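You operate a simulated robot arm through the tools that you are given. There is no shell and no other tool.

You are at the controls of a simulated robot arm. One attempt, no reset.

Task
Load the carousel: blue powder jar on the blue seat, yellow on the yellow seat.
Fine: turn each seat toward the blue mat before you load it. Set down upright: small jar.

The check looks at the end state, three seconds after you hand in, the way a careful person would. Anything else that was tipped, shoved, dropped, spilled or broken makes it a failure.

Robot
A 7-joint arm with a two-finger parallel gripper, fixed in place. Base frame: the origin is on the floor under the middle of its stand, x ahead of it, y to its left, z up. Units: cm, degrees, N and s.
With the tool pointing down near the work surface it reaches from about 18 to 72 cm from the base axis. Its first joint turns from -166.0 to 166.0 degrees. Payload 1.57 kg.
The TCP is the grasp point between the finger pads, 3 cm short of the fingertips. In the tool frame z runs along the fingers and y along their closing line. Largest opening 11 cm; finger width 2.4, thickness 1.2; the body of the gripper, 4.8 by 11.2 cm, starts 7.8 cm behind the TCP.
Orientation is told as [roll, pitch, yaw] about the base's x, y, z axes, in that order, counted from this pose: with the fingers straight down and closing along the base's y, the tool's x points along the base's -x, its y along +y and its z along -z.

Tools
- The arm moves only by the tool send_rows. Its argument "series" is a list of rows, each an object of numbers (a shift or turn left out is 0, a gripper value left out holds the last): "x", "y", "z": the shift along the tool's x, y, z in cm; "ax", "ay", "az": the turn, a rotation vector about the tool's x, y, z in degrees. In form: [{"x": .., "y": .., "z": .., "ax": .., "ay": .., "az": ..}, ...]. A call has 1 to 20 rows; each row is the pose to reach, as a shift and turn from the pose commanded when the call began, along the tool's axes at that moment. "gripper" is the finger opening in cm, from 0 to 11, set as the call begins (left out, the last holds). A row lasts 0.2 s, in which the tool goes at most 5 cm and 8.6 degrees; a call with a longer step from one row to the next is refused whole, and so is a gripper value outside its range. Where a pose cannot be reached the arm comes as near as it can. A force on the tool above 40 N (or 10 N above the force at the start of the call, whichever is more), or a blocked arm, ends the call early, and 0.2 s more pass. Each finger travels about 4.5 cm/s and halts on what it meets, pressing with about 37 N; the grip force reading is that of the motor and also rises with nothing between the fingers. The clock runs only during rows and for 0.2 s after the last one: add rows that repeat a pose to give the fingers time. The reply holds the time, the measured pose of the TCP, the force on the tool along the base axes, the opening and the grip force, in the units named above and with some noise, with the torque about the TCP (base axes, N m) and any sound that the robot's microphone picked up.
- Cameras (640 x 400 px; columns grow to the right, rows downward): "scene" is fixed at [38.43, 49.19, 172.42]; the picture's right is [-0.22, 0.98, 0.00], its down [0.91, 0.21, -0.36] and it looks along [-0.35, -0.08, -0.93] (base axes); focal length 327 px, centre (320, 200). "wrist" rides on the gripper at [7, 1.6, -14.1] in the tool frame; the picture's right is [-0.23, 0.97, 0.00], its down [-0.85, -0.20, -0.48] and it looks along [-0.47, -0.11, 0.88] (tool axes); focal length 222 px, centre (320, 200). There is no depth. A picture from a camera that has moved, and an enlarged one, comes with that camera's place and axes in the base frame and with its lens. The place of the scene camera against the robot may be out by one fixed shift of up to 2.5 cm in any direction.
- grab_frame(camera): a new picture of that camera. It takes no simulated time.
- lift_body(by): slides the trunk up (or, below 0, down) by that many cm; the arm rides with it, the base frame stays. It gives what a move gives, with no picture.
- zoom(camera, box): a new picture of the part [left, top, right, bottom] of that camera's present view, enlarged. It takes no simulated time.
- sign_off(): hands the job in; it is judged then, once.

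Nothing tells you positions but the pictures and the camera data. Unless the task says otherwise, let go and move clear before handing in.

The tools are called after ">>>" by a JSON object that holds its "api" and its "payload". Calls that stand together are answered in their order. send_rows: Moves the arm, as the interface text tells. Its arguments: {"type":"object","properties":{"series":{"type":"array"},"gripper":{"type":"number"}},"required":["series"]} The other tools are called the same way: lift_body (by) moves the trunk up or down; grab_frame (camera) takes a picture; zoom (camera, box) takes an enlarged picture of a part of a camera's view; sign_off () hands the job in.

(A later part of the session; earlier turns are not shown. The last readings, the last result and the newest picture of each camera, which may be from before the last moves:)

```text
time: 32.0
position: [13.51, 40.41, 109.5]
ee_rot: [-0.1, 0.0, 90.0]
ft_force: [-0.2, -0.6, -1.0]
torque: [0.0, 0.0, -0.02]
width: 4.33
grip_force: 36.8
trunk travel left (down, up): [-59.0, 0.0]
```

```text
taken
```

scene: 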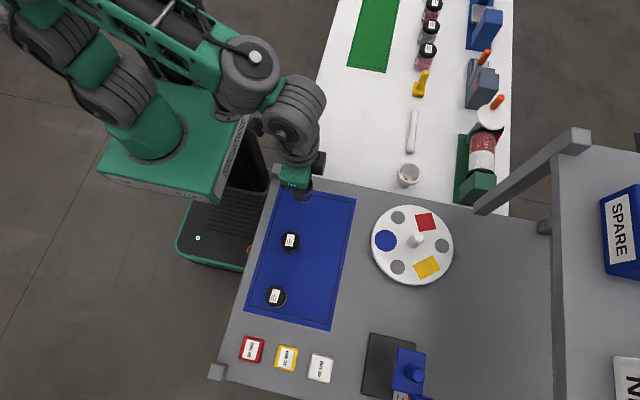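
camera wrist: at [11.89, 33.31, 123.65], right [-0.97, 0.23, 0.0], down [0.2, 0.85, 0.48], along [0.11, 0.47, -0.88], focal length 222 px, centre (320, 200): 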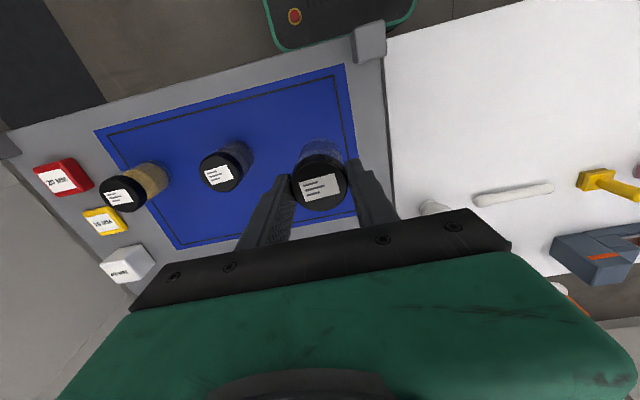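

Jar A is lifted and stable, and the other jars are untouched. Carrying it across at z≈109.5 to above the blue seat at (18.9, 60.85).

>>> {"api": "send_rows", "payload": {"series": [{"x": -1, "y": -0.26}, {"x": -3, "y": -0.8}, {"x": -5.5, "y": -1.45}, {"x": -8, "y": -2.1}, {"x": -10.5, "y": -2.77}, {"x": -13, "y": -3.43}, {"x": -15.5, "y": -4.1}, {"x": -18, "y": -4.75}, {"x": -19.6, "y": -5.17}, {"x": -20.4, "y": -5.38}, {"x": -20.4, "y": -5.38}, {"x": -20.4, "y": -5.38}]}}

>>> {"api": "grab_frame", "payload": {"camera": "wrist"}}

>>> {"api": "grab_frame", "payload": {"camera": "scene"}}

```text
time: 34.6
position: [18.8, 60.71, 109.5]
ee_rot: [0.0, 0.0, 90.0]
ft_force: [0.2, 0.1, -1.0]
torque: [-0.01, 0.0, 0.03]
width: 4.34
grip_force: 37.2
trunk travel left (down, up): [-59.0, 0.0]
```

```text
taken
camera wrist: at [17.25, 53.61, 123.7], right [-0.97, 0.23, 0.0], down [0.2, 0.86, 0.48], along [0.11, 0.47, -0.88], focal length 222 px, centre (320, 200)
```

wrist: 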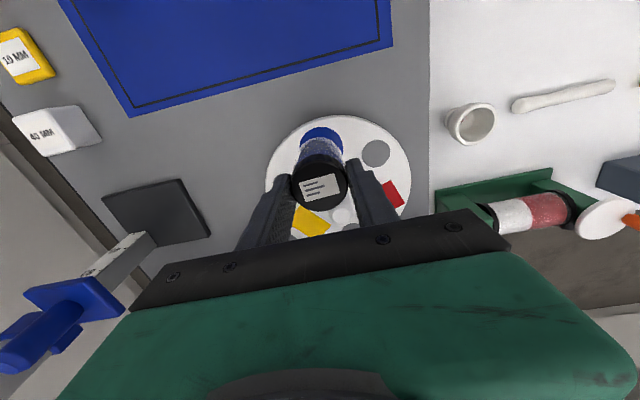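

```text
taken
```

scene: 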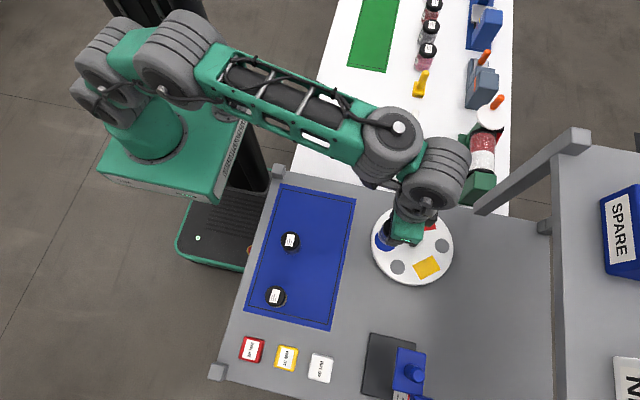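

I'm right above the blue seat and the visible rim of the seat matches my prediction. Lowering most of the way.

>>> {"api": "send_rows", "payload": {"series": [{"x": -0.1, "y": -0.1, "z": 1.5}, {"x": -0.1, "y": -0.1, "z": 3}, {"x": -0.1, "y": -0.1, "z": 4.5}, {"x": -0.1, "y": -0.1, "z": 5.8}, {"x": -0.1, "y": -0.1, "z": 6.5}, {"x": -0.1, "y": -0.1, "z": 6.5}]}}

>>> {"api": "zoom", "payload": {"camera": "wrist", "box": [220, 80, 440, 240]}}

```text
time: 36.0
position: [18.98, 60.83, 103.32]
ee_rot: [-0.2, -0.3, 89.9]
ft_force: [2.5, 5.2, 26.9]
torque: [0.18, -0.06, -0.13]
width: 4.37
grip_force: 37.1
trunk travel left (down, up): [-59.0, 0.0]
```

```text
2.50 times, centred on (330, 160) of wrist
camera zoom: at [17.32, 53.66, 117.42], right [-0.97, 0.23, 0.0], down [0.2, 0.85, 0.48], along [0.11, 0.47, -0.88], focal length 555 px, centre (295, 300)
```

zoom: 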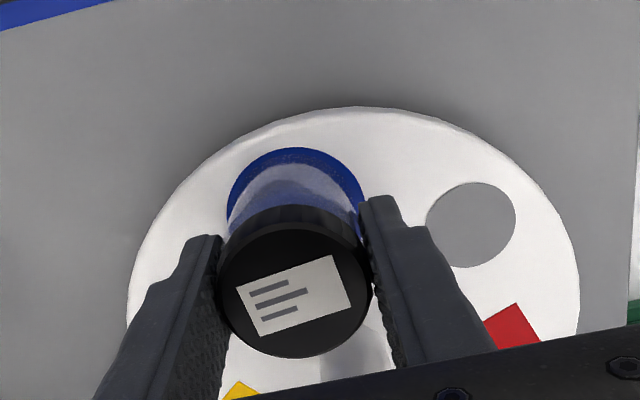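

There is 27 N of upward force with the jar slightly higher than I expected. I'll look closely at what it is touching before doing anything.

>>> {"api": "zoom", "payload": {"camera": "wrist", "box": [290, 120, 390, 190]}}

>>> {"api": "zoom", "payload": {"camera": "scene", "box": [360, 190, 480, 290]}}

```text
5.71 times, centred on (340, 155) of wrist
camera zoom: at [17.32, 53.66, 117.42], right [-0.97, 0.23, 0.0], down [0.2, 0.85, 0.48], along [0.11, 0.47, -0.88], focal length 1269 px, centre (206, 457)
```

zoom: 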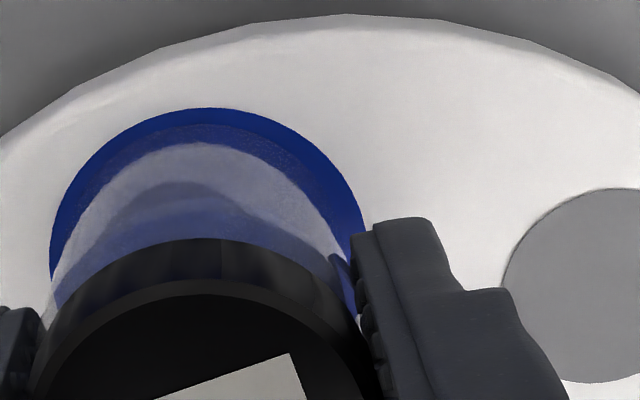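

```text
4.00 times, centred on (420, 240) of scene
camera zoom: at [38.43, 49.19, 172.42], right [-0.22, 0.98, 0.0], down [0.91, 0.21, -0.36], along [-0.35, -0.08, -0.93], focal length 1307 px, centre (-80, 40)
```

zoom: 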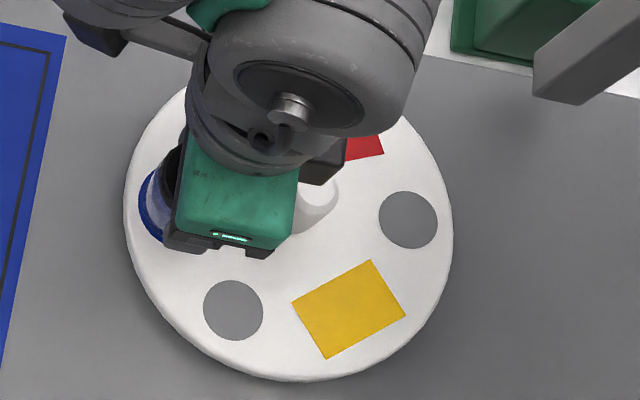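

The close-up shows the jar standing on the blue seat, centred on it; the jar is simply a bit taller than I'd estimated. I'll ease the pressure before letting go.

>>> {"api": "send_rows", "payload": {"series": [{"z": -0.1}, {"z": -0.2}, {"z": -0.25}, {"z": -0.25}]}}

```text
time: 37.0
position: [18.95, 60.74, 103.36]
ee_rot: [-0.1, 0.0, 90.1]
ft_force: [-1.9, 2.5, 14.6]
torque: [0.35, 0.1, 0.04]
width: 4.35
grip_force: 37.2
trunk travel left (down, up): [-59.0, 0.0]
```

>>> {"api": "send_rows", "payload": {"series": [{"z": -0.1}, {"z": -0.2}, {"z": -0.2}, {"z": -0.2}]}}

```text
time: 38.0
position: [19.11, 60.94, 103.49]
ee_rot: [0.1, 0.1, 89.8]
ft_force: [-0.4, -0.7, -1.5]
torque: [0.0, -0.01, -0.01]
width: 4.32
grip_force: 36.9
trunk travel left (down, up): [-59.0, 0.0]
```

The force is down to just the jar's weight, so contact is at z≈103.4. I'll touch down by 0.1 cm and open slowly.

>>> {"api": "send_rows", "payload": {"series": [{"z": 0.1}, {"z": 0.1}]}}

>>> {"api": "send_rows", "payload": {"series": [{"z": 0}, {"z": 0}, {"z": 0}, {"z": 0}, {"z": 0}], "gripper": 6.5}}

>>> {"api": "zoom", "payload": {"camera": "wrist", "box": [220, 80, 440, 240]}}

```text
time: 38.6
position: [19.05, 60.83, 103.49]
ee_rot: [0.0, 0.0, 89.9]
ft_force: [-1.0, 0.5, -0.6]
torque: [-0.03, 0.0, 0.04]
width: 4.33
grip_force: 37.1
trunk travel left (down, up): [-59.0, 0.0]
```

```text
time: 39.9
position: [18.96, 60.81, 103.36]
ee_rot: [0.0, -0.1, 90.0]
ft_force: [0.9, 0.3, -0.6]
torque: [0.01, 0.0, -0.01]
width: 6.51
grip_force: 0.1
trunk travel left (down, up): [-59.0, 0.0]
```

```text
2.50 times, centred on (330, 160) of wrist
camera zoom: at [17.34, 53.79, 117.59], right [-0.97, 0.23, 0.0], down [0.2, 0.85, 0.48], along [0.11, 0.47, -0.88], focal length 555 px, centre (295, 300)
```

zoom: 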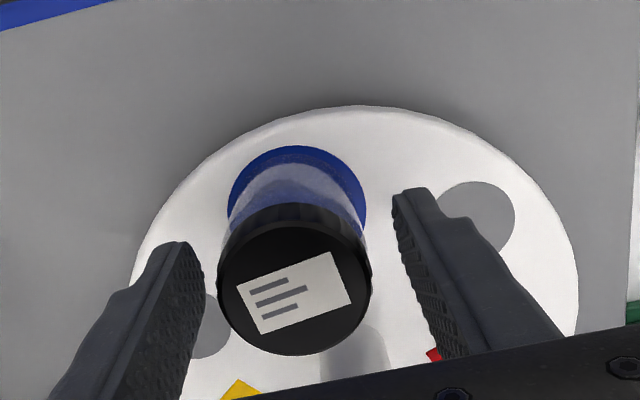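

The blue jar stands upright, centred on the blue seat. I'm rising clear, then circling round to the −x side of the knob so I can approach without passing near the jar.

>>> {"api": "send_rows", "payload": {"series": [{"z": -1}, {"z": -2.5}, {"z": -4.5}, {"z": -6.5}, {"z": -7.6}, {"z": -7.6}]}}

>>> {"api": "send_rows", "payload": {"series": [{"x": -0.4, "y": 0.9, "az": 8}, {"x": -0.8, "y": 1.9, "az": 16}, {"x": -1.2, "y": 2.8, "az": 24}, {"x": -1.7, "y": 3.8, "az": 32}, {"x": -2.1, "y": 4.7, "az": 40}, {"x": -2.5, "y": 5.6, "az": 48}, {"x": -2.9, "y": 6.6, "az": 56}, {"x": -3.3, "y": 7.5, "az": 64}, {"x": -3.75, "y": 8.46, "az": 72}, {"x": -3.75, "y": 8.46, "az": 72}], "gripper": 4.2}}

>>> {"api": "grab_frame", "payload": {"camera": "wrist"}}

>>> {"api": "grab_frame", "payload": {"camera": "scene"}}

```text
time: 41.2
position: [19.04, 60.83, 111.17]
ee_rot: [0.0, 0.0, 90.0]
ft_force: [-0.2, -0.6, -0.5]
torque: [-0.02, 0.01, 0.0]
width: 6.51
grip_force: 0.0
trunk travel left (down, up): [-59.0, 0.0]
```

```text
time: 43.5
position: [10.62, 64.57, 110.99]
ee_rot: [0.0, 0.0, 17.9]
ft_force: [-0.4, 0.7, 0.1]
torque: [0.01, -0.04, -0.01]
width: 4.21
grip_force: 0.0
trunk travel left (down, up): [-59.0, 0.0]
```

```text
taken
camera wrist: at [3.41, 63.87, 125.18], right [-0.08, 1.0, 0.0], down [0.88, 0.07, 0.48], along [0.48, 0.04, -0.88], focal length 222 px, centre (320, 200)
```

wrist: 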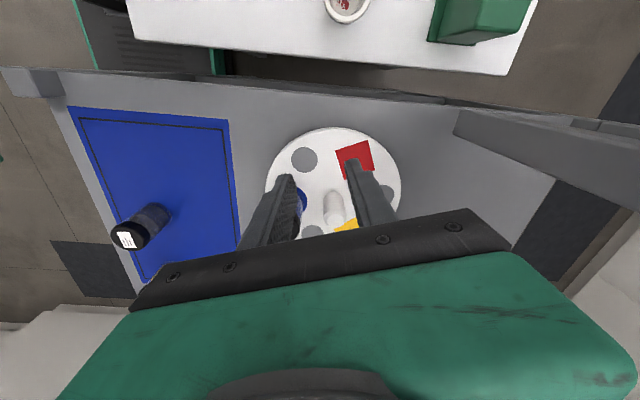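

```text
taken
```

scene: 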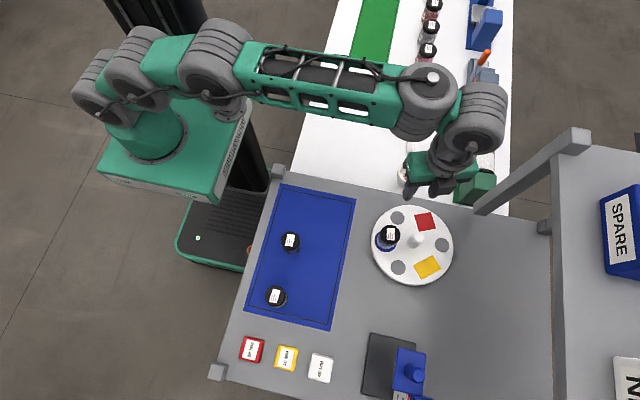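

The blue jar is safe on its seat and my approach lane along the knob's −x side is clear. Descending, then sliding in with a narrow opening.

>>> {"api": "send_rows", "payload": {"series": [{"z": 2.5}, {"z": 5}, {"z": 7.5}, {"z": 9}, {"x": -1.5, "z": 9}, {"x": -3, "z": 9}, {"x": -4.2, "z": 9}, {"x": -4.2, "z": 9}]}}

>>> {"api": "zoom", "payload": {"camera": "wrist", "box": [200, 80, 440, 250]}}

```text
time: 45.2
position: [14.64, 65.99, 102.2]
ee_rot: [0.0, 0.1, 17.9]
ft_force: [0.0, 0.5, 1.5]
torque: [0.0, 0.0, 0.01]
width: 4.21
grip_force: 0.1
trunk travel left (down, up): [-59.0, 0.0]
```

```text
2.35 times, centred on (320, 165) of wrist
camera zoom: at [7.37, 65.27, 116.32], right [-0.08, 1.0, 0.0], down [0.88, 0.07, 0.48], along [0.48, 0.04, -0.88], focal length 523 px, centre (320, 282)
```

zoom: 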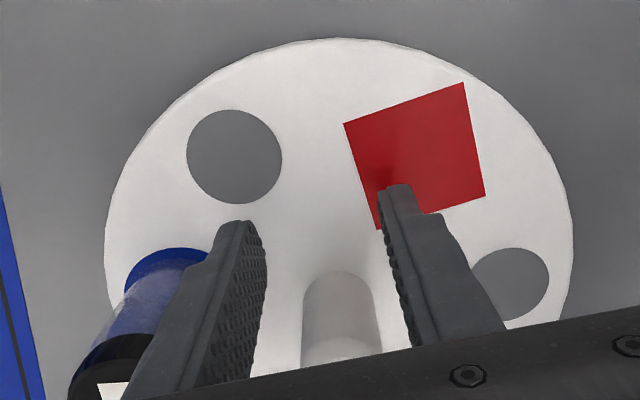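

The knob lies between the fingers and the jar is outside with clearance. Sliding the last 3.6 cm.

>>> {"api": "send_rows", "payload": {"series": [{"x": -0.8}, {"x": -1.6}, {"x": -2.4}, {"x": -3.1}, {"x": -3.65}, {"x": -3.65}, {"x": -3.65}]}}

>>> {"api": "zoom", "payload": {"camera": "wrist", "box": [200, 40, 440, 250]}}

```text
time: 46.9
position: [18.14, 67.18, 102.11]
ee_rot: [0.0, 0.0, 18.0]
ft_force: [0.2, 1.1, -0.6]
torque: [0.02, 0.03, 0.04]
width: 4.19
grip_force: 0.1
trunk travel left (down, up): [-59.0, 0.0]
```

```text
1.90 times, centred on (320, 145) of wrist
camera zoom: at [10.85, 66.45, 116.3], right [-0.08, 1.0, 0.0], down [0.87, 0.07, 0.48], along [0.48, 0.04, -0.88], focal length 423 px, centre (320, 305)
```

zoom: 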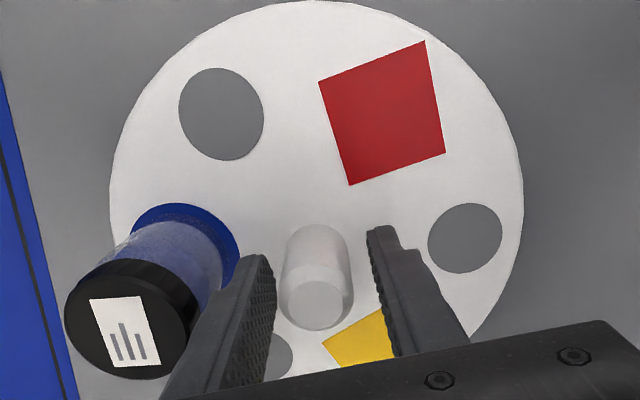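

I'm slightly off-centre toward the jar side, so I'll correct by 0.15 cm and close on the knob.

>>> {"api": "send_rows", "payload": {"series": [{"y": -0.15}, {"y": -0.15}]}}

>>> {"api": "send_rows", "payload": {"series": [{"x": 0}, {"x": 0}, {"x": 0}, {"x": 0}], "gripper": 0}}

```text
time: 47.5
position: [18.05, 66.91, 102.21]
ee_rot: [0.0, 0.1, 18.0]
ft_force: [0.3, 0.4, -0.5]
torque: [0.0, 0.03, 0.01]
width: 4.2
grip_force: 0.0
trunk travel left (down, up): [-59.0, 0.0]
```

```text
time: 48.5
position: [18.19, 66.97, 102.14]
ee_rot: [-0.1, 0.0, 18.0]
ft_force: [0.1, 5.9, 0.5]
torque: [-0.45, -0.52, 0.0]
width: 2.76
grip_force: 38.0
trunk travel left (down, up): [-59.0, 0.0]
```

The knob is gripped. Now rotating clockwise gently with the blue jar riding along, halfway first.

>>> {"api": "send_rows", "payload": {"series": [{"az": 1}, {"az": 3}, {"az": 6}, {"az": 10}, {"az": 14}, {"az": 18}, {"az": 22}, {"az": 26}, {"az": 30}, {"az": 34}, {"az": 38}, {"az": 42}, {"az": 46}, {"az": 50}, {"az": 54}, {"az": 57}, {"az": 59}, {"az": 60}, {"az": 60}]}}

>>> {"api": "grab_frame", "payload": {"camera": "wrist"}}

>>> {"api": "grab_frame", "payload": {"camera": "scene"}}

```text
time: 52.5
position: [18.16, 66.96, 102.26]
ee_rot: [0.1, 0.2, -42.0]
ft_force: [0.1, 10.8, 18.3]
torque: [-0.58, 0.56, -0.02]
width: 2.76
grip_force: 38.1
trunk travel left (down, up): [-59.0, 0.0]
```

```text
taken
camera wrist: at [13.92, 72.7, 116.27], right [0.82, 0.57, 0.0], down [0.5, -0.72, 0.48], along [0.27, -0.39, -0.88], focal length 222 px, centre (320, 200)
```

wrist: 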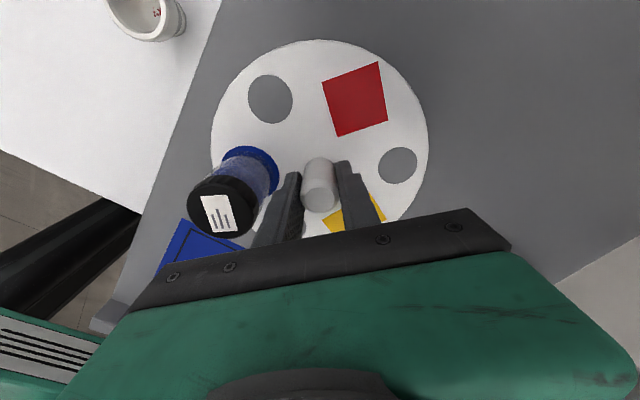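

```text
taken
```

scene: 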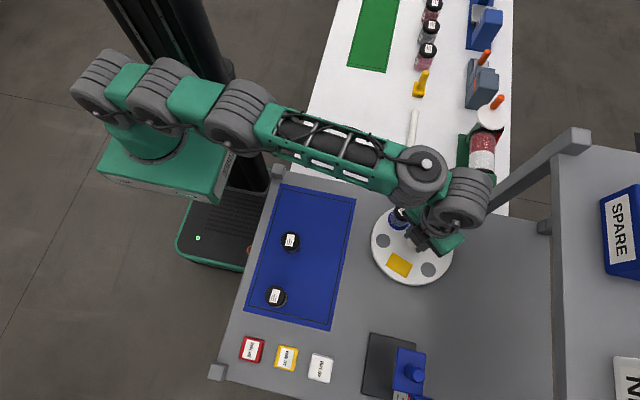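

The jar is still upright after 60° of turn. Continuing the remaining 60°.

>>> {"api": "send_rows", "payload": {"series": [{"az": 1}, {"az": 3}, {"az": 6}, {"az": 10}, {"az": 14}, {"az": 18}, {"az": 22}, {"az": 26}, {"az": 30}, {"az": 34}, {"az": 38}, {"az": 42}, {"az": 46}, {"az": 50}, {"az": 54}, {"az": 57}, {"az": 59}, {"az": 60}, {"az": 60}]}}

>>> {"api": "grab_frame", "payload": {"camera": "wrist"}}

>>> {"api": "grab_frame", "payload": {"camera": "scene"}}

```text
time: 56.5
position: [18.04, 67.01, 101.88]
ee_rot: [0.0, -0.3, -102.0]
ft_force: [-6.6, -5.4, -7.4]
torque: [0.5, 0.8, 0.26]
width: 2.77
grip_force: 38.3
trunk travel left (down, up): [-59.0, 0.0]
```

```text
taken
camera wrist: at [21.01, 73.35, 116.01], right [0.9, -0.43, 0.0], down [-0.37, -0.79, 0.48], along [-0.2, -0.44, -0.88], focal length 222 px, centre (320, 200)
```

wrist: 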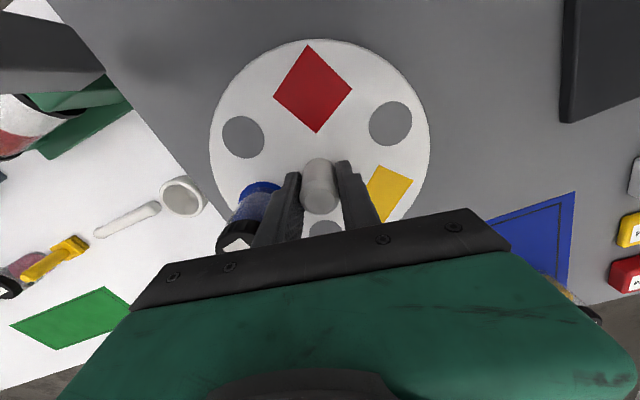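

```text
taken
```

scene: 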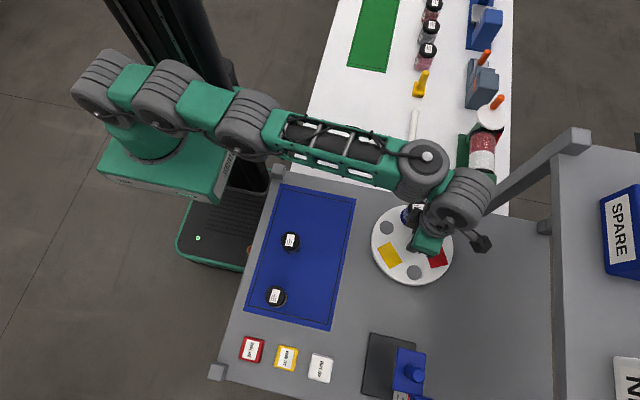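

The disc lagged the gripper in the second half: yellow is only at about −51° and there is a residual twist torque. I need to see whether the blue jar is touching something.

>>> {"api": "zoom", "payload": {"camera": "scene", "box": [360, 180, 500, 290]}}

>>> {"api": "zoom", "payload": {"camera": "wrist", "box": [190, 30, 440, 260]}}

```text
3.64 times, centred on (430, 235) of scene
camera zoom: at [38.43, 49.19, 172.42], right [-0.22, 0.98, 0.0], down [0.91, 0.21, -0.36], along [-0.35, -0.08, -0.93], focal length 1188 px, centre (-80, 73)
```

zoom: 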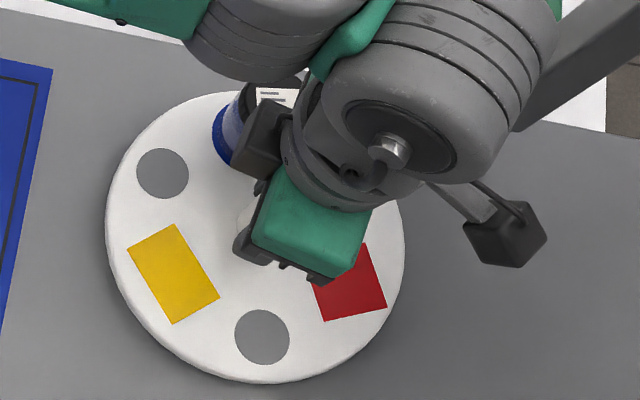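

```text
1.74 times, centred on (315, 145) of wrist
camera zoom: at [21.01, 73.35, 116.01], right [0.9, -0.43, 0.0], down [-0.37, -0.79, 0.48], along [-0.2, -0.44, -0.88], focal length 386 px, centre (329, 296)
```

zoom: 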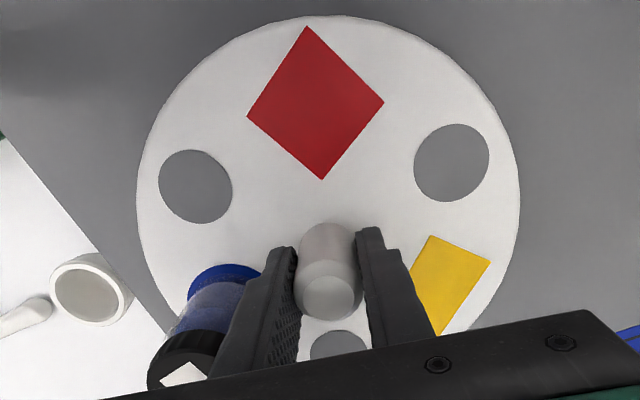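

The jar looks upright and untouched. To find out whether the disc is at a stop or just slipped in my grip, I'll turn back 10° and watch the torque.

>>> {"api": "send_rows", "payload": {"series": [{"az": -2}, {"az": -5}, {"az": -8}, {"az": -10}, {"az": -10}, {"az": -10}]}}

>>> {"api": "zoom", "payload": {"camera": "wrist", "box": [190, 30, 440, 260]}}

>>> {"api": "zoom", "payload": {"camera": "scene", "box": [360, 180, 500, 290]}}

```text
time: 57.9
position: [18.07, 66.89, 101.92]
ee_rot: [-0.1, -0.1, -92.0]
ft_force: [-7.4, -6.4, -12.7]
torque: [-0.57, 0.85, 0.03]
width: 2.73
grip_force: 37.9
trunk travel left (down, up): [-59.0, 0.0]
```

```text
1.74 times, centred on (315, 145) of wrist
camera zoom: at [19.84, 73.78, 116.01], right [0.97, -0.26, 0.0], down [-0.23, -0.85, 0.48], along [-0.12, -0.46, -0.88], focal length 386 px, centre (329, 296)
```

zoom: 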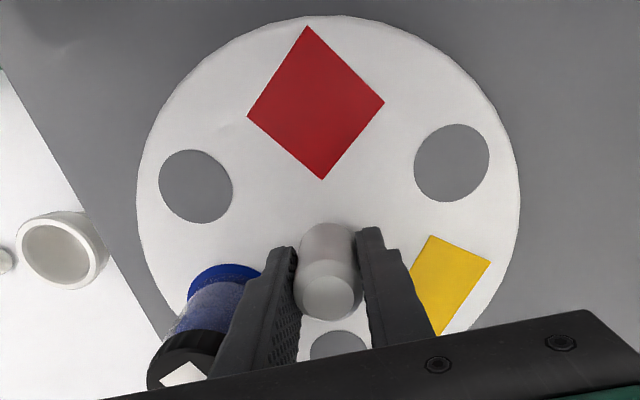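

```text
3.64 times, centred on (430, 235) of scene
camera zoom: at [38.43, 49.19, 172.42], right [-0.22, 0.98, 0.0], down [0.91, 0.21, -0.36], along [-0.35, -0.08, -0.93], focal length 1188 px, centre (-80, 73)
```

zoom: 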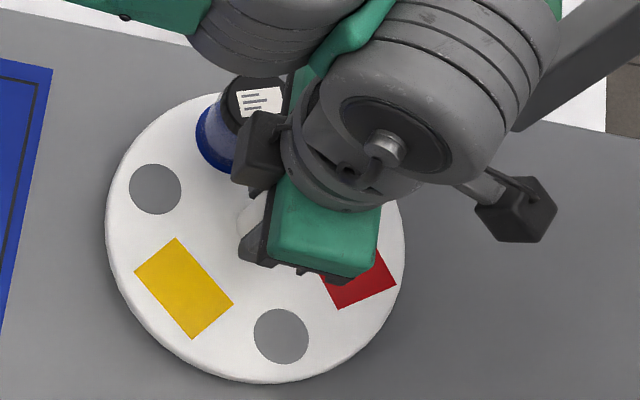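

The disc followed my back-turn freely and the torque vanished. Now I'll twist clockwise again in a controlled way to see whether it stops at the same place.

>>> {"api": "send_rows", "payload": {"series": [{"az": 2}, {"az": 4}, {"az": 6}, {"az": 8}, {"az": 8}]}}

>>> {"api": "send_rows", "payload": {"series": [{"az": 1.5}, {"az": 3}, {"az": 4.5}, {"az": 6}, {"az": 6}]}}

>>> {"api": "zoom", "payload": {"camera": "wrist", "box": [190, 30, 440, 260]}}

```text
time: 59.0
position: [18.07, 66.88, 101.81]
ee_rot: [0.0, -0.2, -100.0]
ft_force: [-10.1, -10.7, -21.3]
torque: [0.49, 0.62, 0.02]
width: 2.73
grip_force: 38.2
trunk travel left (down, up): [-59.0, 0.0]
```

```text
time: 60.2
position: [18.07, 66.99, 102.16]
ee_rot: [0.0, 0.1, -106.0]
ft_force: [-8.5, -6.2, -18.5]
torque: [-0.1, 0.98, 0.28]
width: 2.77
grip_force: 37.6
trunk travel left (down, up): [-59.0, 0.0]
```

```text
1.74 times, centred on (315, 145) of wrist
camera zoom: at [21.46, 73.18, 116.16], right [0.87, -0.49, 0.0], down [-0.43, -0.77, 0.48], along [-0.23, -0.42, -0.88], focal length 386 px, centre (329, 296)
```

zoom: 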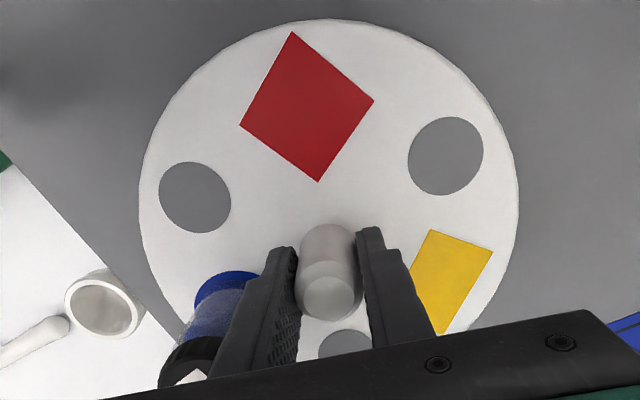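

The disc stops hard at the same angle, about −161° of total travel, with yellow near −51°, so the turntable has an end stop. Yellow has to face the mat by going round the other way. I'll relax the grip for a moment to clear side loads, re-close, and turn counter-clockwise.

>>> {"api": "send_rows", "payload": {"series": [{"x": 0}, {"x": 0}], "gripper": 3.4}}

>>> {"api": "send_rows", "payload": {"series": [{"x": 0}, {"x": 0}, {"x": 0}], "gripper": 0}}

>>> {"api": "grab_frame", "payload": {"camera": "wrist"}}

```text
time: 60.9
position: [17.97, 66.93, 102.16]
ee_rot: [0.0, 0.2, -106.0]
ft_force: [0.3, -0.3, 0.6]
torque: [-0.01, 0.0, 0.01]
width: 3.41
grip_force: 0.1
trunk travel left (down, up): [-59.0, 0.0]
```

```text
time: 61.6
position: [18.06, 66.93, 102.11]
ee_rot: [0.0, 0.1, -106.0]
ft_force: [-2.5, 3.4, 1.9]
torque: [0.47, 0.64, 0.0]
width: 2.79
grip_force: 36.9
trunk travel left (down, up): [-59.0, 0.0]
```

```text
taken
camera wrist: at [21.45, 73.14, 116.27], right [0.87, -0.49, 0.0], down [-0.43, -0.77, 0.48], along [-0.23, -0.42, -0.88], focal length 222 px, centre (320, 200)
```

wrist: 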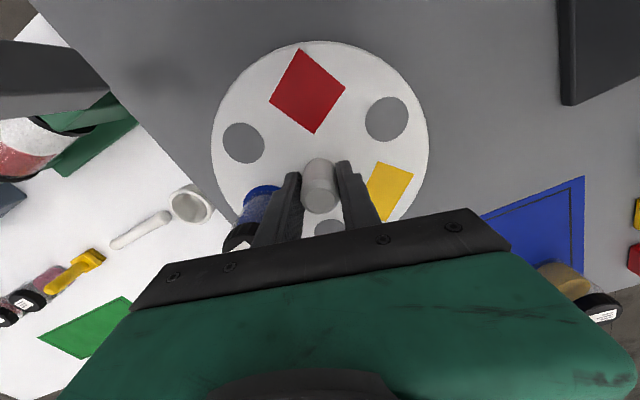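

The disc stop is at about −160°. Turning counter-clockwise now, smoothly with the jar aboard.

>>> {"api": "send_rows", "payload": {"series": [{"az": -1}, {"az": -3}, {"az": -6}, {"az": -11}, {"az": -17}, {"az": -23}, {"az": -29}, {"az": -35}, {"az": -41}, {"az": -47}, {"az": -53}, {"az": -59}, {"az": -65}, {"az": -71}, {"az": -77}, {"az": -83}, {"az": -88}, {"az": -92}, {"az": -94}, {"az": -94}]}}

>>> {"api": "grab_frame", "payload": {"camera": "wrist"}}

>>> {"api": "grab_frame", "payload": {"camera": "scene"}}

```text
time: 65.8
position: [18.16, 67.03, 102.02]
ee_rot: [0.0, -0.1, -12.0]
ft_force: [-4.6, 16.2, 19.6]
torque: [-0.72, 0.31, -0.02]
width: 2.8
grip_force: 37.4
trunk travel left (down, up): [-59.0, 0.0]
```

```text
taken
camera wrist: at [11.49, 69.91, 116.24], right [0.42, 0.91, 0.0], down [0.79, -0.37, 0.48], along [0.43, -0.2, -0.88], focal length 222 px, centre (320, 200)
```

wrist: 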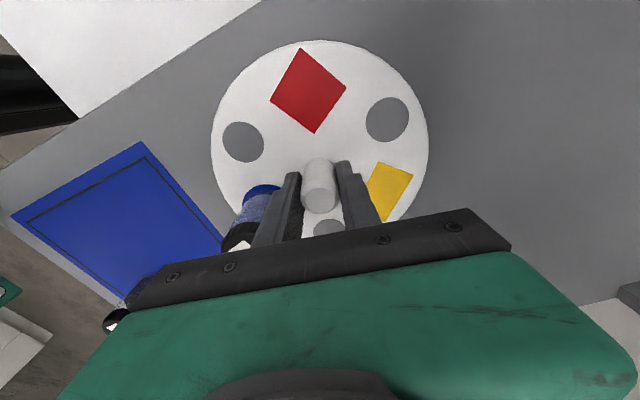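

```text
taken
```

scene: 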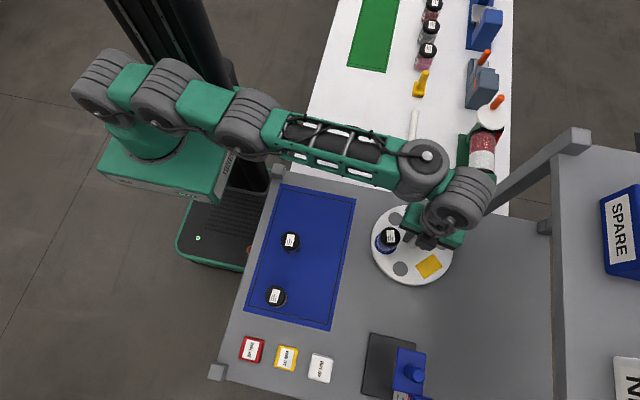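

It turned smoothly and the jar is steady. I'll relax and re-close to clear the side load, then continue counter-clockwise.

>>> {"api": "send_rows", "payload": {"series": [{"x": 0}, {"x": 0}], "gripper": 3.4}}

>>> {"api": "send_rows", "payload": {"series": [{"x": 0}, {"x": 0}, {"x": 0}], "gripper": 0}}

>>> {"api": "send_rows", "payload": {"series": [{"az": -1}, {"az": -3}, {"az": -6}, {"az": -11}, {"az": -17}, {"az": -23}, {"az": -29}, {"az": -35}, {"az": -41}, {"az": -47}, {"az": -53}, {"az": -59}, {"az": -65}, {"az": -71}, {"az": -77}, {"az": -83}, {"az": -89}, {"az": -94}, {"az": -98}, {"az": -100}]}}

>>> {"api": "grab_frame", "payload": {"camera": "wrist"}}

>>> {"api": "grab_frame", "payload": {"camera": "scene"}}

```text
time: 66.5
position: [17.97, 66.82, 101.91]
ee_rot: [-0.2, 0.1, -12.0]
ft_force: [0.0, -0.2, 0.5]
torque: [-0.02, 0.0, -0.01]
width: 3.39
grip_force: 0.1
trunk travel left (down, up): [-59.0, 0.0]
```

```text
time: 67.2
position: [17.9, 66.94, 101.96]
ee_rot: [-0.1, 0.0, -12.0]
ft_force: [-2.2, 2.8, -6.4]
torque: [0.93, -0.32, 0.08]
width: 2.75
grip_force: 37.0
trunk travel left (down, up): [-59.0, 0.0]
```

```text
time: 71.5
position: [17.93, 67.07, 101.94]
ee_rot: [-0.1, 0.1, 87.9]
ft_force: [-5.9, 2.5, -12.6]
torque: [-0.07, 0.81, -0.05]
width: 2.76
grip_force: 38.2
trunk travel left (down, up): [-59.0, 0.0]
```

```text
taken
camera wrist: at [16.11, 60.08, 116.08], right [-0.97, 0.26, 0.0], down [0.23, 0.85, 0.48], along [0.12, 0.46, -0.88], focal length 222 px, centre (320, 200)
```

wrist: 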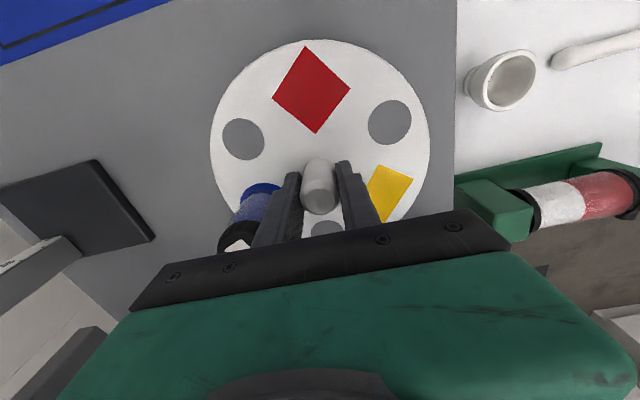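

```text
taken
```

scene: 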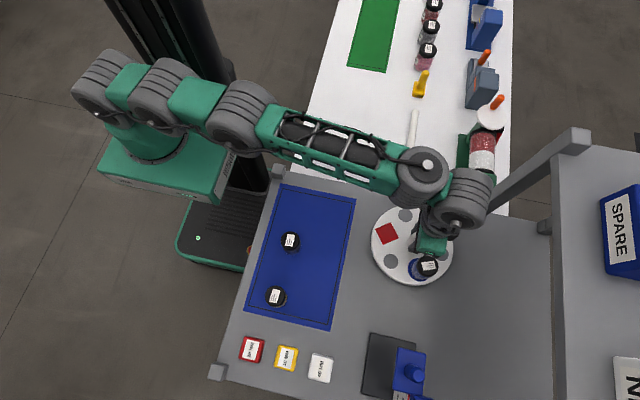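

Blue is now around +22° and yellow around +142°. I'll see if the wrist can keep turning past 90° so I don't have to re-grip.

>>> {"api": "send_rows", "payload": {"series": [{"az": -1}, {"az": -3}, {"az": -6}, {"az": -10}, {"az": -15}, {"az": -20}, {"az": -25}, {"az": -30}, {"az": -34}, {"az": -37}, {"az": -39}, {"az": -40}]}}

>>> {"api": "grab_frame", "payload": {"camera": "wrist"}}

```text
time: 74.0
position: [17.99, 67.03, 101.87]
ee_rot: [0.2, 0.1, 128.1]
ft_force: [-8.1, -1.8, -15.6]
torque: [-0.1, -1.1, -0.01]
width: 2.74
grip_force: 38.2
trunk travel left (down, up): [-59.0, 0.0]
```

```text
taken
camera wrist: at [20.94, 60.48, 116.09], right [-0.91, -0.42, 0.0], down [-0.37, 0.8, 0.48], along [-0.2, 0.43, -0.88], focal length 222 px, centre (320, 200)
```

wrist: 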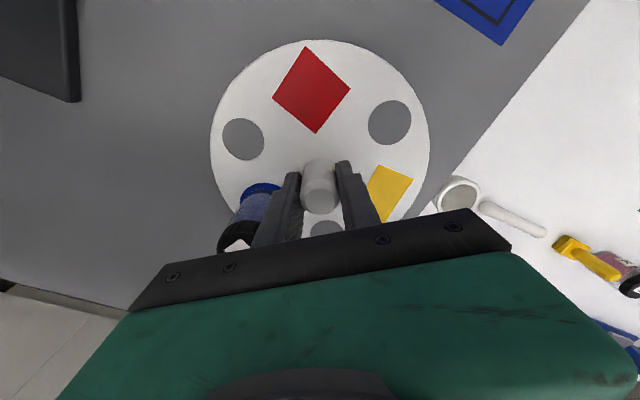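

It keeps turning freely. Continuing.

>>> {"api": "send_rows", "payload": {"series": [{"az": -1}, {"az": -3}, {"az": -6}, {"az": -10}, {"az": -15}, {"az": -20}, {"az": -25}, {"az": -30}, {"az": -35}, {"az": -40}, {"az": -45}, {"az": -50}, {"az": -54}, {"az": -57}, {"az": -59}, {"az": -60}, {"az": -60}]}}

>>> {"api": "grab_frame", "payload": {"camera": "wrist"}}

>>> {"api": "grab_frame", "payload": {"camera": "scene"}}

```text
time: 77.7
position: [18.05, 67.0, 101.95]
ee_rot: [0.2, 0.0, -171.9]
ft_force: [-13.3, -6.0, -22.0]
torque: [0.85, 0.16, 0.05]
width: 2.74
grip_force: 38.0
trunk travel left (down, up): [-59.0, 0.0]
```

```text
taken
camera wrist: at [25.07, 66.29, 116.13], right [-0.09, -1.0, 0.0], down [-0.87, 0.08, 0.48], along [-0.48, 0.04, -0.88], focal length 222 px, centre (320, 200)
```

wrist: 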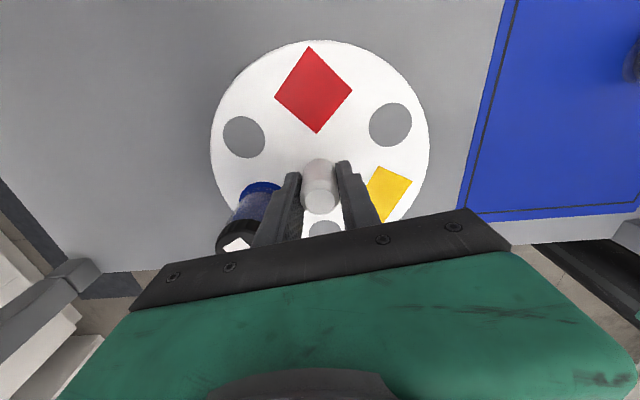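

```text
taken
```

scene: 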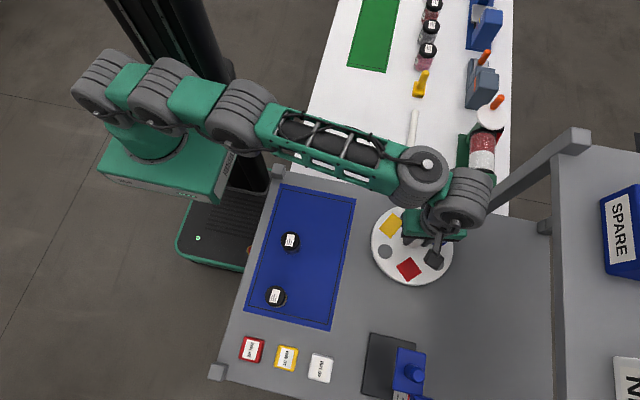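

Yellow is now near −120° and needs about 30–35° more. I'll relieve the side load and keep turning slowly.

>>> {"api": "send_rows", "payload": {"series": [{"x": 0}, {"x": 0}], "gripper": 3.4}}

>>> {"api": "send_rows", "payload": {"series": [{"x": 0}, {"x": 0}, {"x": 0}], "gripper": 0}}

>>> {"api": "send_rows", "payload": {"series": [{"az": -1}, {"az": -3}, {"az": -6}, {"az": -9}, {"az": -12}, {"az": -15}, {"az": -18}, {"az": -20}, {"az": -22}, {"az": -22}]}}

>>> {"api": "grab_frame", "payload": {"camera": "wrist"}}

```text
time: 78.2
position: [18.12, 66.92, 102.27]
ee_rot: [-0.1, 0.0, -172.0]
ft_force: [0.9, 0.4, 0.8]
torque: [0.01, 0.01, 0.0]
width: 3.37
grip_force: 0.1
trunk travel left (down, up): [-59.0, 0.0]
```

```text
time: 79.0
position: [18.05, 66.97, 102.17]
ee_rot: [0.0, 0.0, -172.0]
ft_force: [-1.3, 5.5, 4.6]
torque: [-0.7, 0.07, -0.01]
width: 2.76
grip_force: 36.4
trunk travel left (down, up): [-59.0, 0.0]
```

```text
time: 81.2
position: [18.14, 66.95, 102.2]
ee_rot: [0.0, 0.1, -150.1]
ft_force: [-0.6, 7.9, 12.9]
torque: [-0.76, -0.21, 0.01]
width: 2.74
grip_force: 37.6
trunk travel left (down, up): [-59.0, 0.0]
```

```text
taken
camera wrist: at [24.84, 68.98, 116.3], right [0.29, -0.96, 0.0], down [-0.84, -0.26, 0.48], along [-0.46, -0.14, -0.88], focal length 222 px, centre (320, 200)
```

wrist: 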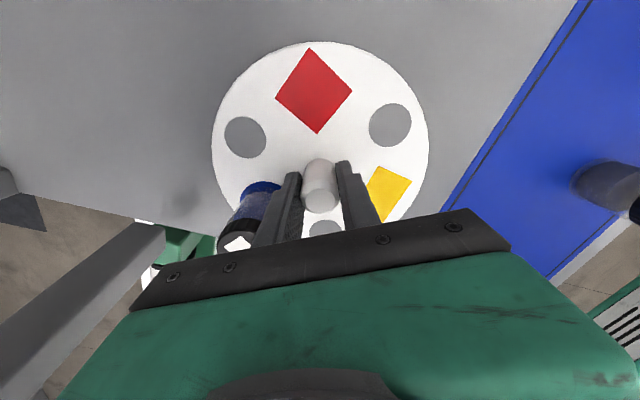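

Yellow is at about −99°. I'm nudging on a further 10–14° while watching the torque for the opposite stop.

>>> {"api": "send_rows", "payload": {"series": [{"az": -1}, {"az": -2.5}, {"az": -4.5}, {"az": -6.5}, {"az": -8}, {"az": -8}]}}

>>> {"api": "send_rows", "payload": {"series": [{"az": -1}, {"az": -2}, {"az": -3}, {"az": -4}, {"az": -4}]}}

>>> {"api": "grab_frame", "payload": {"camera": "wrist"}}

>>> {"api": "grab_frame", "payload": {"camera": "scene"}}

```text
time: 82.7
position: [17.96, 66.98, 102.17]
ee_rot: [-0.1, 0.1, -142.0]
ft_force: [1.6, 15.5, 18.3]
torque: [-0.37, -0.76, 0.0]
width: 2.75
grip_force: 38.4
trunk travel left (down, up): [-59.0, 0.0]
```

```text
time: 83.8
position: [18.05, 66.99, 102.07]
ee_rot: [0.1, 0.2, -138.1]
ft_force: [-3.7, 18.4, 22.1]
torque: [-0.91, 0.03, 0.01]
width: 2.74
grip_force: 38.0
trunk travel left (down, up): [-59.0, 0.0]
```

```text
taken
camera wrist: at [24.24, 70.37, 116.28], right [0.48, -0.88, 0.0], down [-0.77, -0.42, 0.48], along [-0.42, -0.23, -0.88], focal length 222 px, centre (320, 200)
```

wrist: 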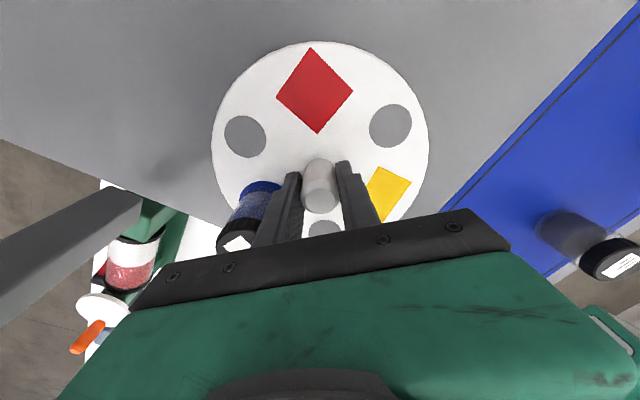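

```text
taken
```

scene: 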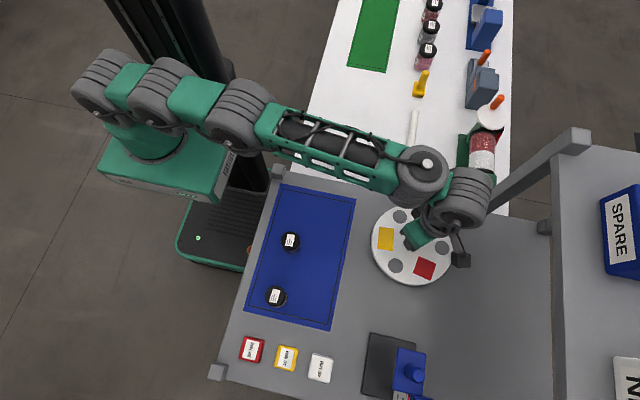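

Yellow now faces roughly −88°, with no stop felt yet. I'll add 5° more to aim it fairly at the mat.

>>> {"api": "send_rows", "payload": {"series": [{"az": -1}, {"az": -2.5}, {"az": -4}, {"az": -5}, {"az": -5}]}}

>>> {"api": "grab_frame", "payload": {"camera": "wrist"}}

>>> {"api": "zoom", "payload": {"camera": "scene", "box": [360, 190, 480, 290]}}

```text
time: 85.0
position: [18.07, 67.16, 102.15]
ee_rot: [-0.1, 0.1, -133.0]
ft_force: [-3.8, 18.6, 20.6]
torque: [-0.12, -0.79, -0.01]
width: 2.73
grip_force: 37.7
trunk travel left (down, up): [-59.0, 0.0]
```

```text
taken
camera wrist: at [23.91, 70.89, 116.27], right [0.56, -0.83, 0.0], down [-0.73, -0.49, 0.48], along [-0.4, -0.27, -0.88], focal length 222 px, centre (320, 200)
```

wrist: 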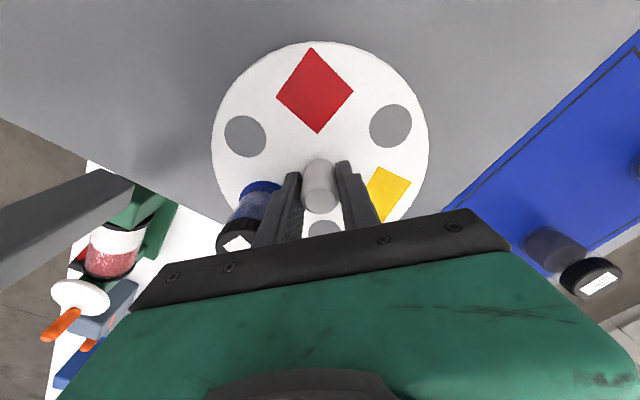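

```text
4.00 times, centred on (420, 240) of scene
camera zoom: at [38.43, 49.19, 172.42], right [-0.22, 0.98, 0.0], down [0.91, 0.21, -0.36], along [-0.35, -0.08, -0.93], focal length 1307 px, centre (-80, 40)
```

zoom: 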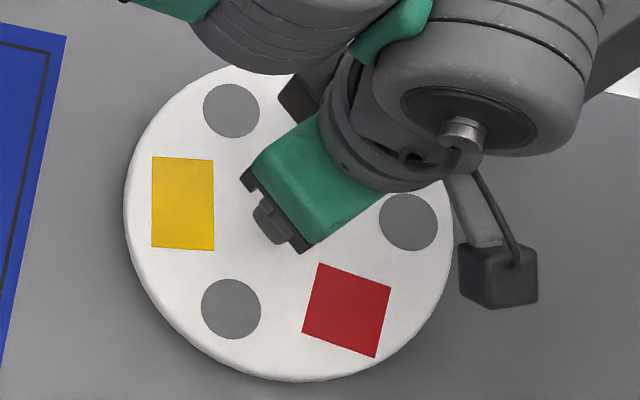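

Yellow now faces the mat at about −83°. I'm opening just slightly, swinging the open fingers away from the jar side (yaw 227° to 120°), then I'll exit toward the mat.

>>> {"api": "send_rows", "payload": {"series": [{"x": 0}, {"x": 0}], "gripper": 3.5}}

>>> {"api": "send_rows", "payload": {"series": [{"az": 4}, {"az": 12}, {"az": 20}, {"az": 28}, {"az": 36}, {"az": 44}, {"az": 52}, {"az": 60}, {"az": 68}, {"az": 76}, {"az": 84}, {"az": 92}, {"az": 100}, {"az": 107}, {"az": 107}]}}

>>> {"api": "grab_frame", "payload": {"camera": "wrist"}}

>>> {"api": "grab_frame", "payload": {"camera": "scene"}}

```text
time: 85.7
position: [18.05, 66.89, 102.01]
ee_rot: [0.1, -0.3, -132.9]
ft_force: [1.0, 0.8, 0.5]
torque: [-0.03, -0.02, -0.01]
width: 3.52
grip_force: 0.1
trunk travel left (down, up): [-59.0, 0.0]
```

```text
time: 88.8
position: [18.01, 66.82, 101.9]
ee_rot: [0.1, -0.1, 120.0]
ft_force: [-0.4, 0.2, -0.4]
torque: [0.03, -0.01, -0.01]
width: 3.49
grip_force: 0.1
trunk travel left (down, up): [-59.0, 0.0]
```

```text
taken
camera wrist: at [20.07, 59.91, 116.15], right [-0.96, -0.29, 0.0], down [-0.25, 0.84, 0.48], along [-0.14, 0.46, -0.88], focal length 222 px, centre (320, 200)
```

wrist: 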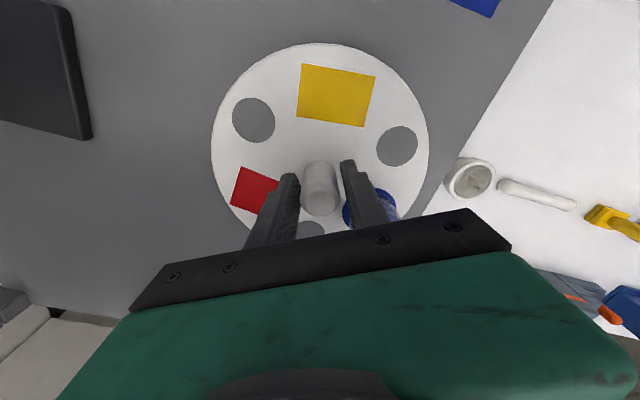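

```text
taken
```

scene: 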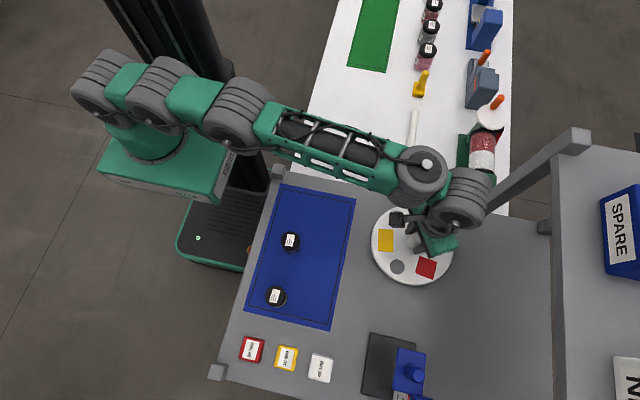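

The disc stayed put and the blue jar is clear of the fingers. Exiting toward the mat side and rising.

>>> {"api": "send_rows", "payload": {"series": [{"x": 1}, {"x": 2.5}, {"x": 4.5}, {"x": 6.5}, {"x": 6.5, "z": -2}, {"x": 6.5, "z": -5}, {"x": 6.5, "z": -8}, {"x": 6.5, "z": -9}, {"x": 6.5, "z": -9}]}}

>>> {"api": "grab_frame", "payload": {"camera": "wrist"}}

>>> {"api": "zoom", "payload": {"camera": "scene", "box": [360, 180, 500, 290]}}

```text
time: 90.8
position: [21.37, 61.3, 110.94]
ee_rot: [0.1, 0.1, 120.1]
ft_force: [-0.6, 0.5, -0.2]
torque: [-0.03, 0.0, -0.02]
width: 3.49
grip_force: 0.0
trunk travel left (down, up): [-59.0, 0.0]
```

```text
taken
camera wrist: at [23.29, 54.37, 125.16], right [-0.96, -0.29, 0.0], down [-0.25, 0.84, 0.48], along [-0.14, 0.46, -0.88], focal length 222 px, centre (320, 200)
```

wrist: 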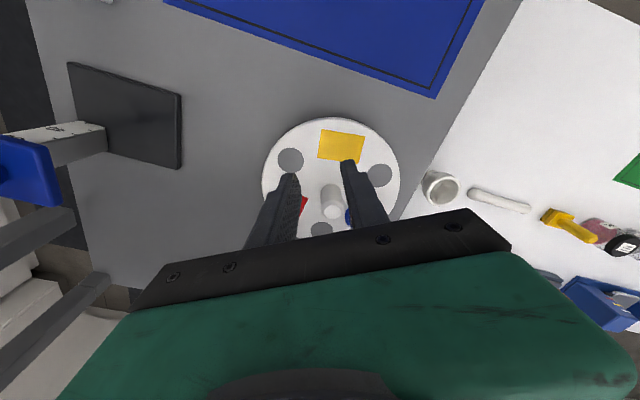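

```text
3.64 times, centred on (430, 235) of scene
camera zoom: at [38.43, 49.19, 172.42], right [-0.22, 0.98, 0.0], down [0.91, 0.21, -0.36], along [-0.35, -0.08, -0.93], focal length 1188 px, centre (-80, 73)
```

zoom: 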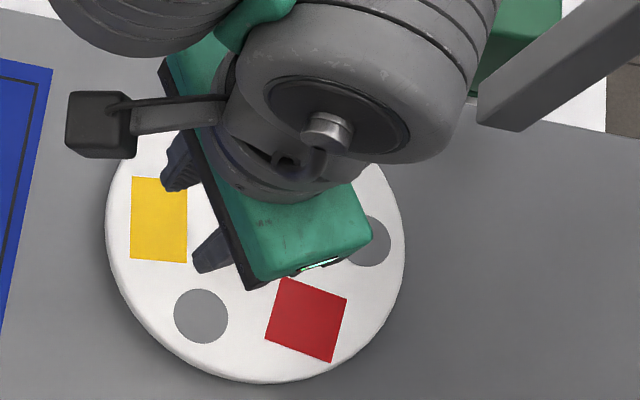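

The yellow seat is now at about (18.6, 60.9), facing the mat. Next I'm moving over jar C, the yellow powder, at about (37.1, 39.5).

>>> {"api": "send_rows", "payload": {"series": [{"x": 2, "y": -0.2, "az": 3}, {"x": 5, "y": -0.5, "az": 6}, {"x": 8, "y": -0.8, "az": 9}, {"x": 11, "y": -1.1, "az": 12}, {"x": 14, "y": -1.4, "az": 15}, {"x": 17, "y": -1.7, "az": 18}, {"x": 20, "y": -2.0, "az": 21}, {"x": 23, "y": -2.3, "az": 25}, {"x": 25.5, "y": -2.5, "az": 28}, {"x": 26.73, "y": -2.65, "az": 30}, {"x": 26.73, "y": -2.65, "az": 30}], "gripper": 7.5}}

>>> {"api": "grab_frame", "payload": {"camera": "wrist"}}

>>> {"api": "grab_frame", "payload": {"camera": "scene"}}

```text
time: 93.2
position: [36.88, 39.27, 111.06]
ee_rot: [0.0, 0.0, 89.9]
ft_force: [0.7, 0.0, 0.3]
torque: [-0.01, -0.02, -0.03]
width: 7.52
grip_force: 0.1
trunk travel left (down, up): [-59.0, 0.0]
```

```text
taken
camera wrist: at [35.25, 32.24, 125.21], right [-0.97, 0.23, 0.0], down [0.2, 0.86, 0.48], along [0.11, 0.47, -0.88], focal length 222 px, centre (320, 200)
```

wrist: 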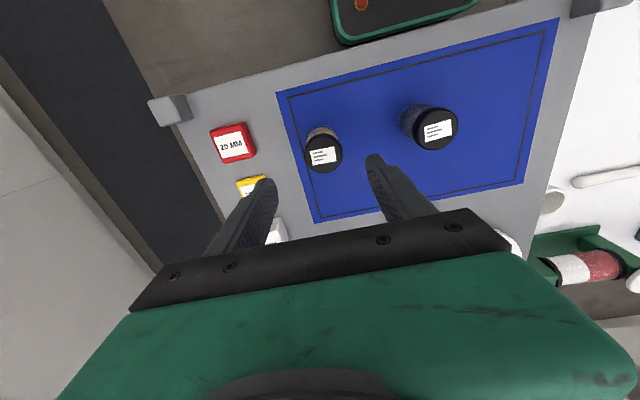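

```text
taken
```

scene: 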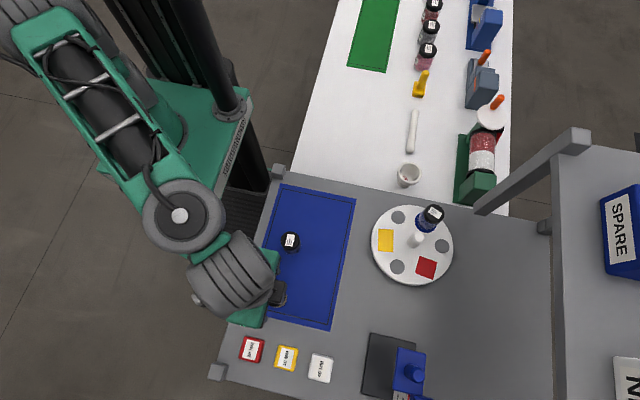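

I'll check the blue jar on the carousel now that the view is clear, and zoom on jar C for its centre.

>>> {"api": "zoom", "payload": {"camera": "scene", "box": [365, 190, 465, 290]}}

>>> {"api": "zoom", "payload": {"camera": "wrist", "box": [250, 90, 410, 210]}}

```text
4.00 times, centred on (415, 240) of scene
camera zoom: at [38.43, 49.19, 172.42], right [-0.22, 0.98, 0.0], down [0.91, 0.21, -0.36], along [-0.35, -0.08, -0.93], focal length 1307 px, centre (-60, 40)
```

zoom: 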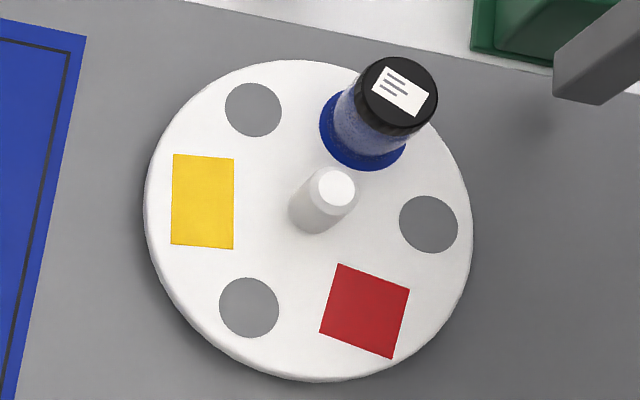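

```text
3.33 times, centred on (330, 150) of wrist
camera zoom: at [35.25, 32.24, 125.21], right [-0.97, 0.23, 0.0], down [0.2, 0.86, 0.48], along [0.11, 0.47, -0.88], focal length 740 px, centre (287, 367)
```

zoom: 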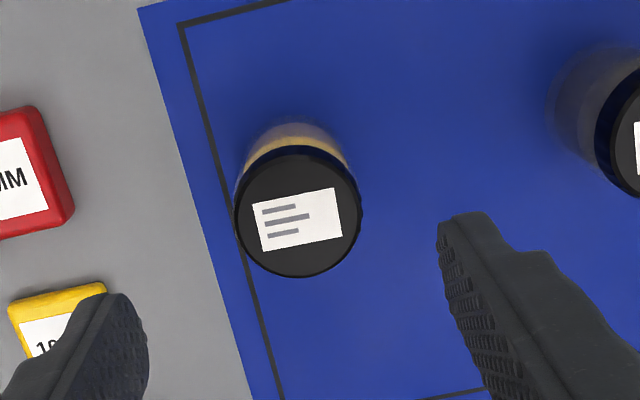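

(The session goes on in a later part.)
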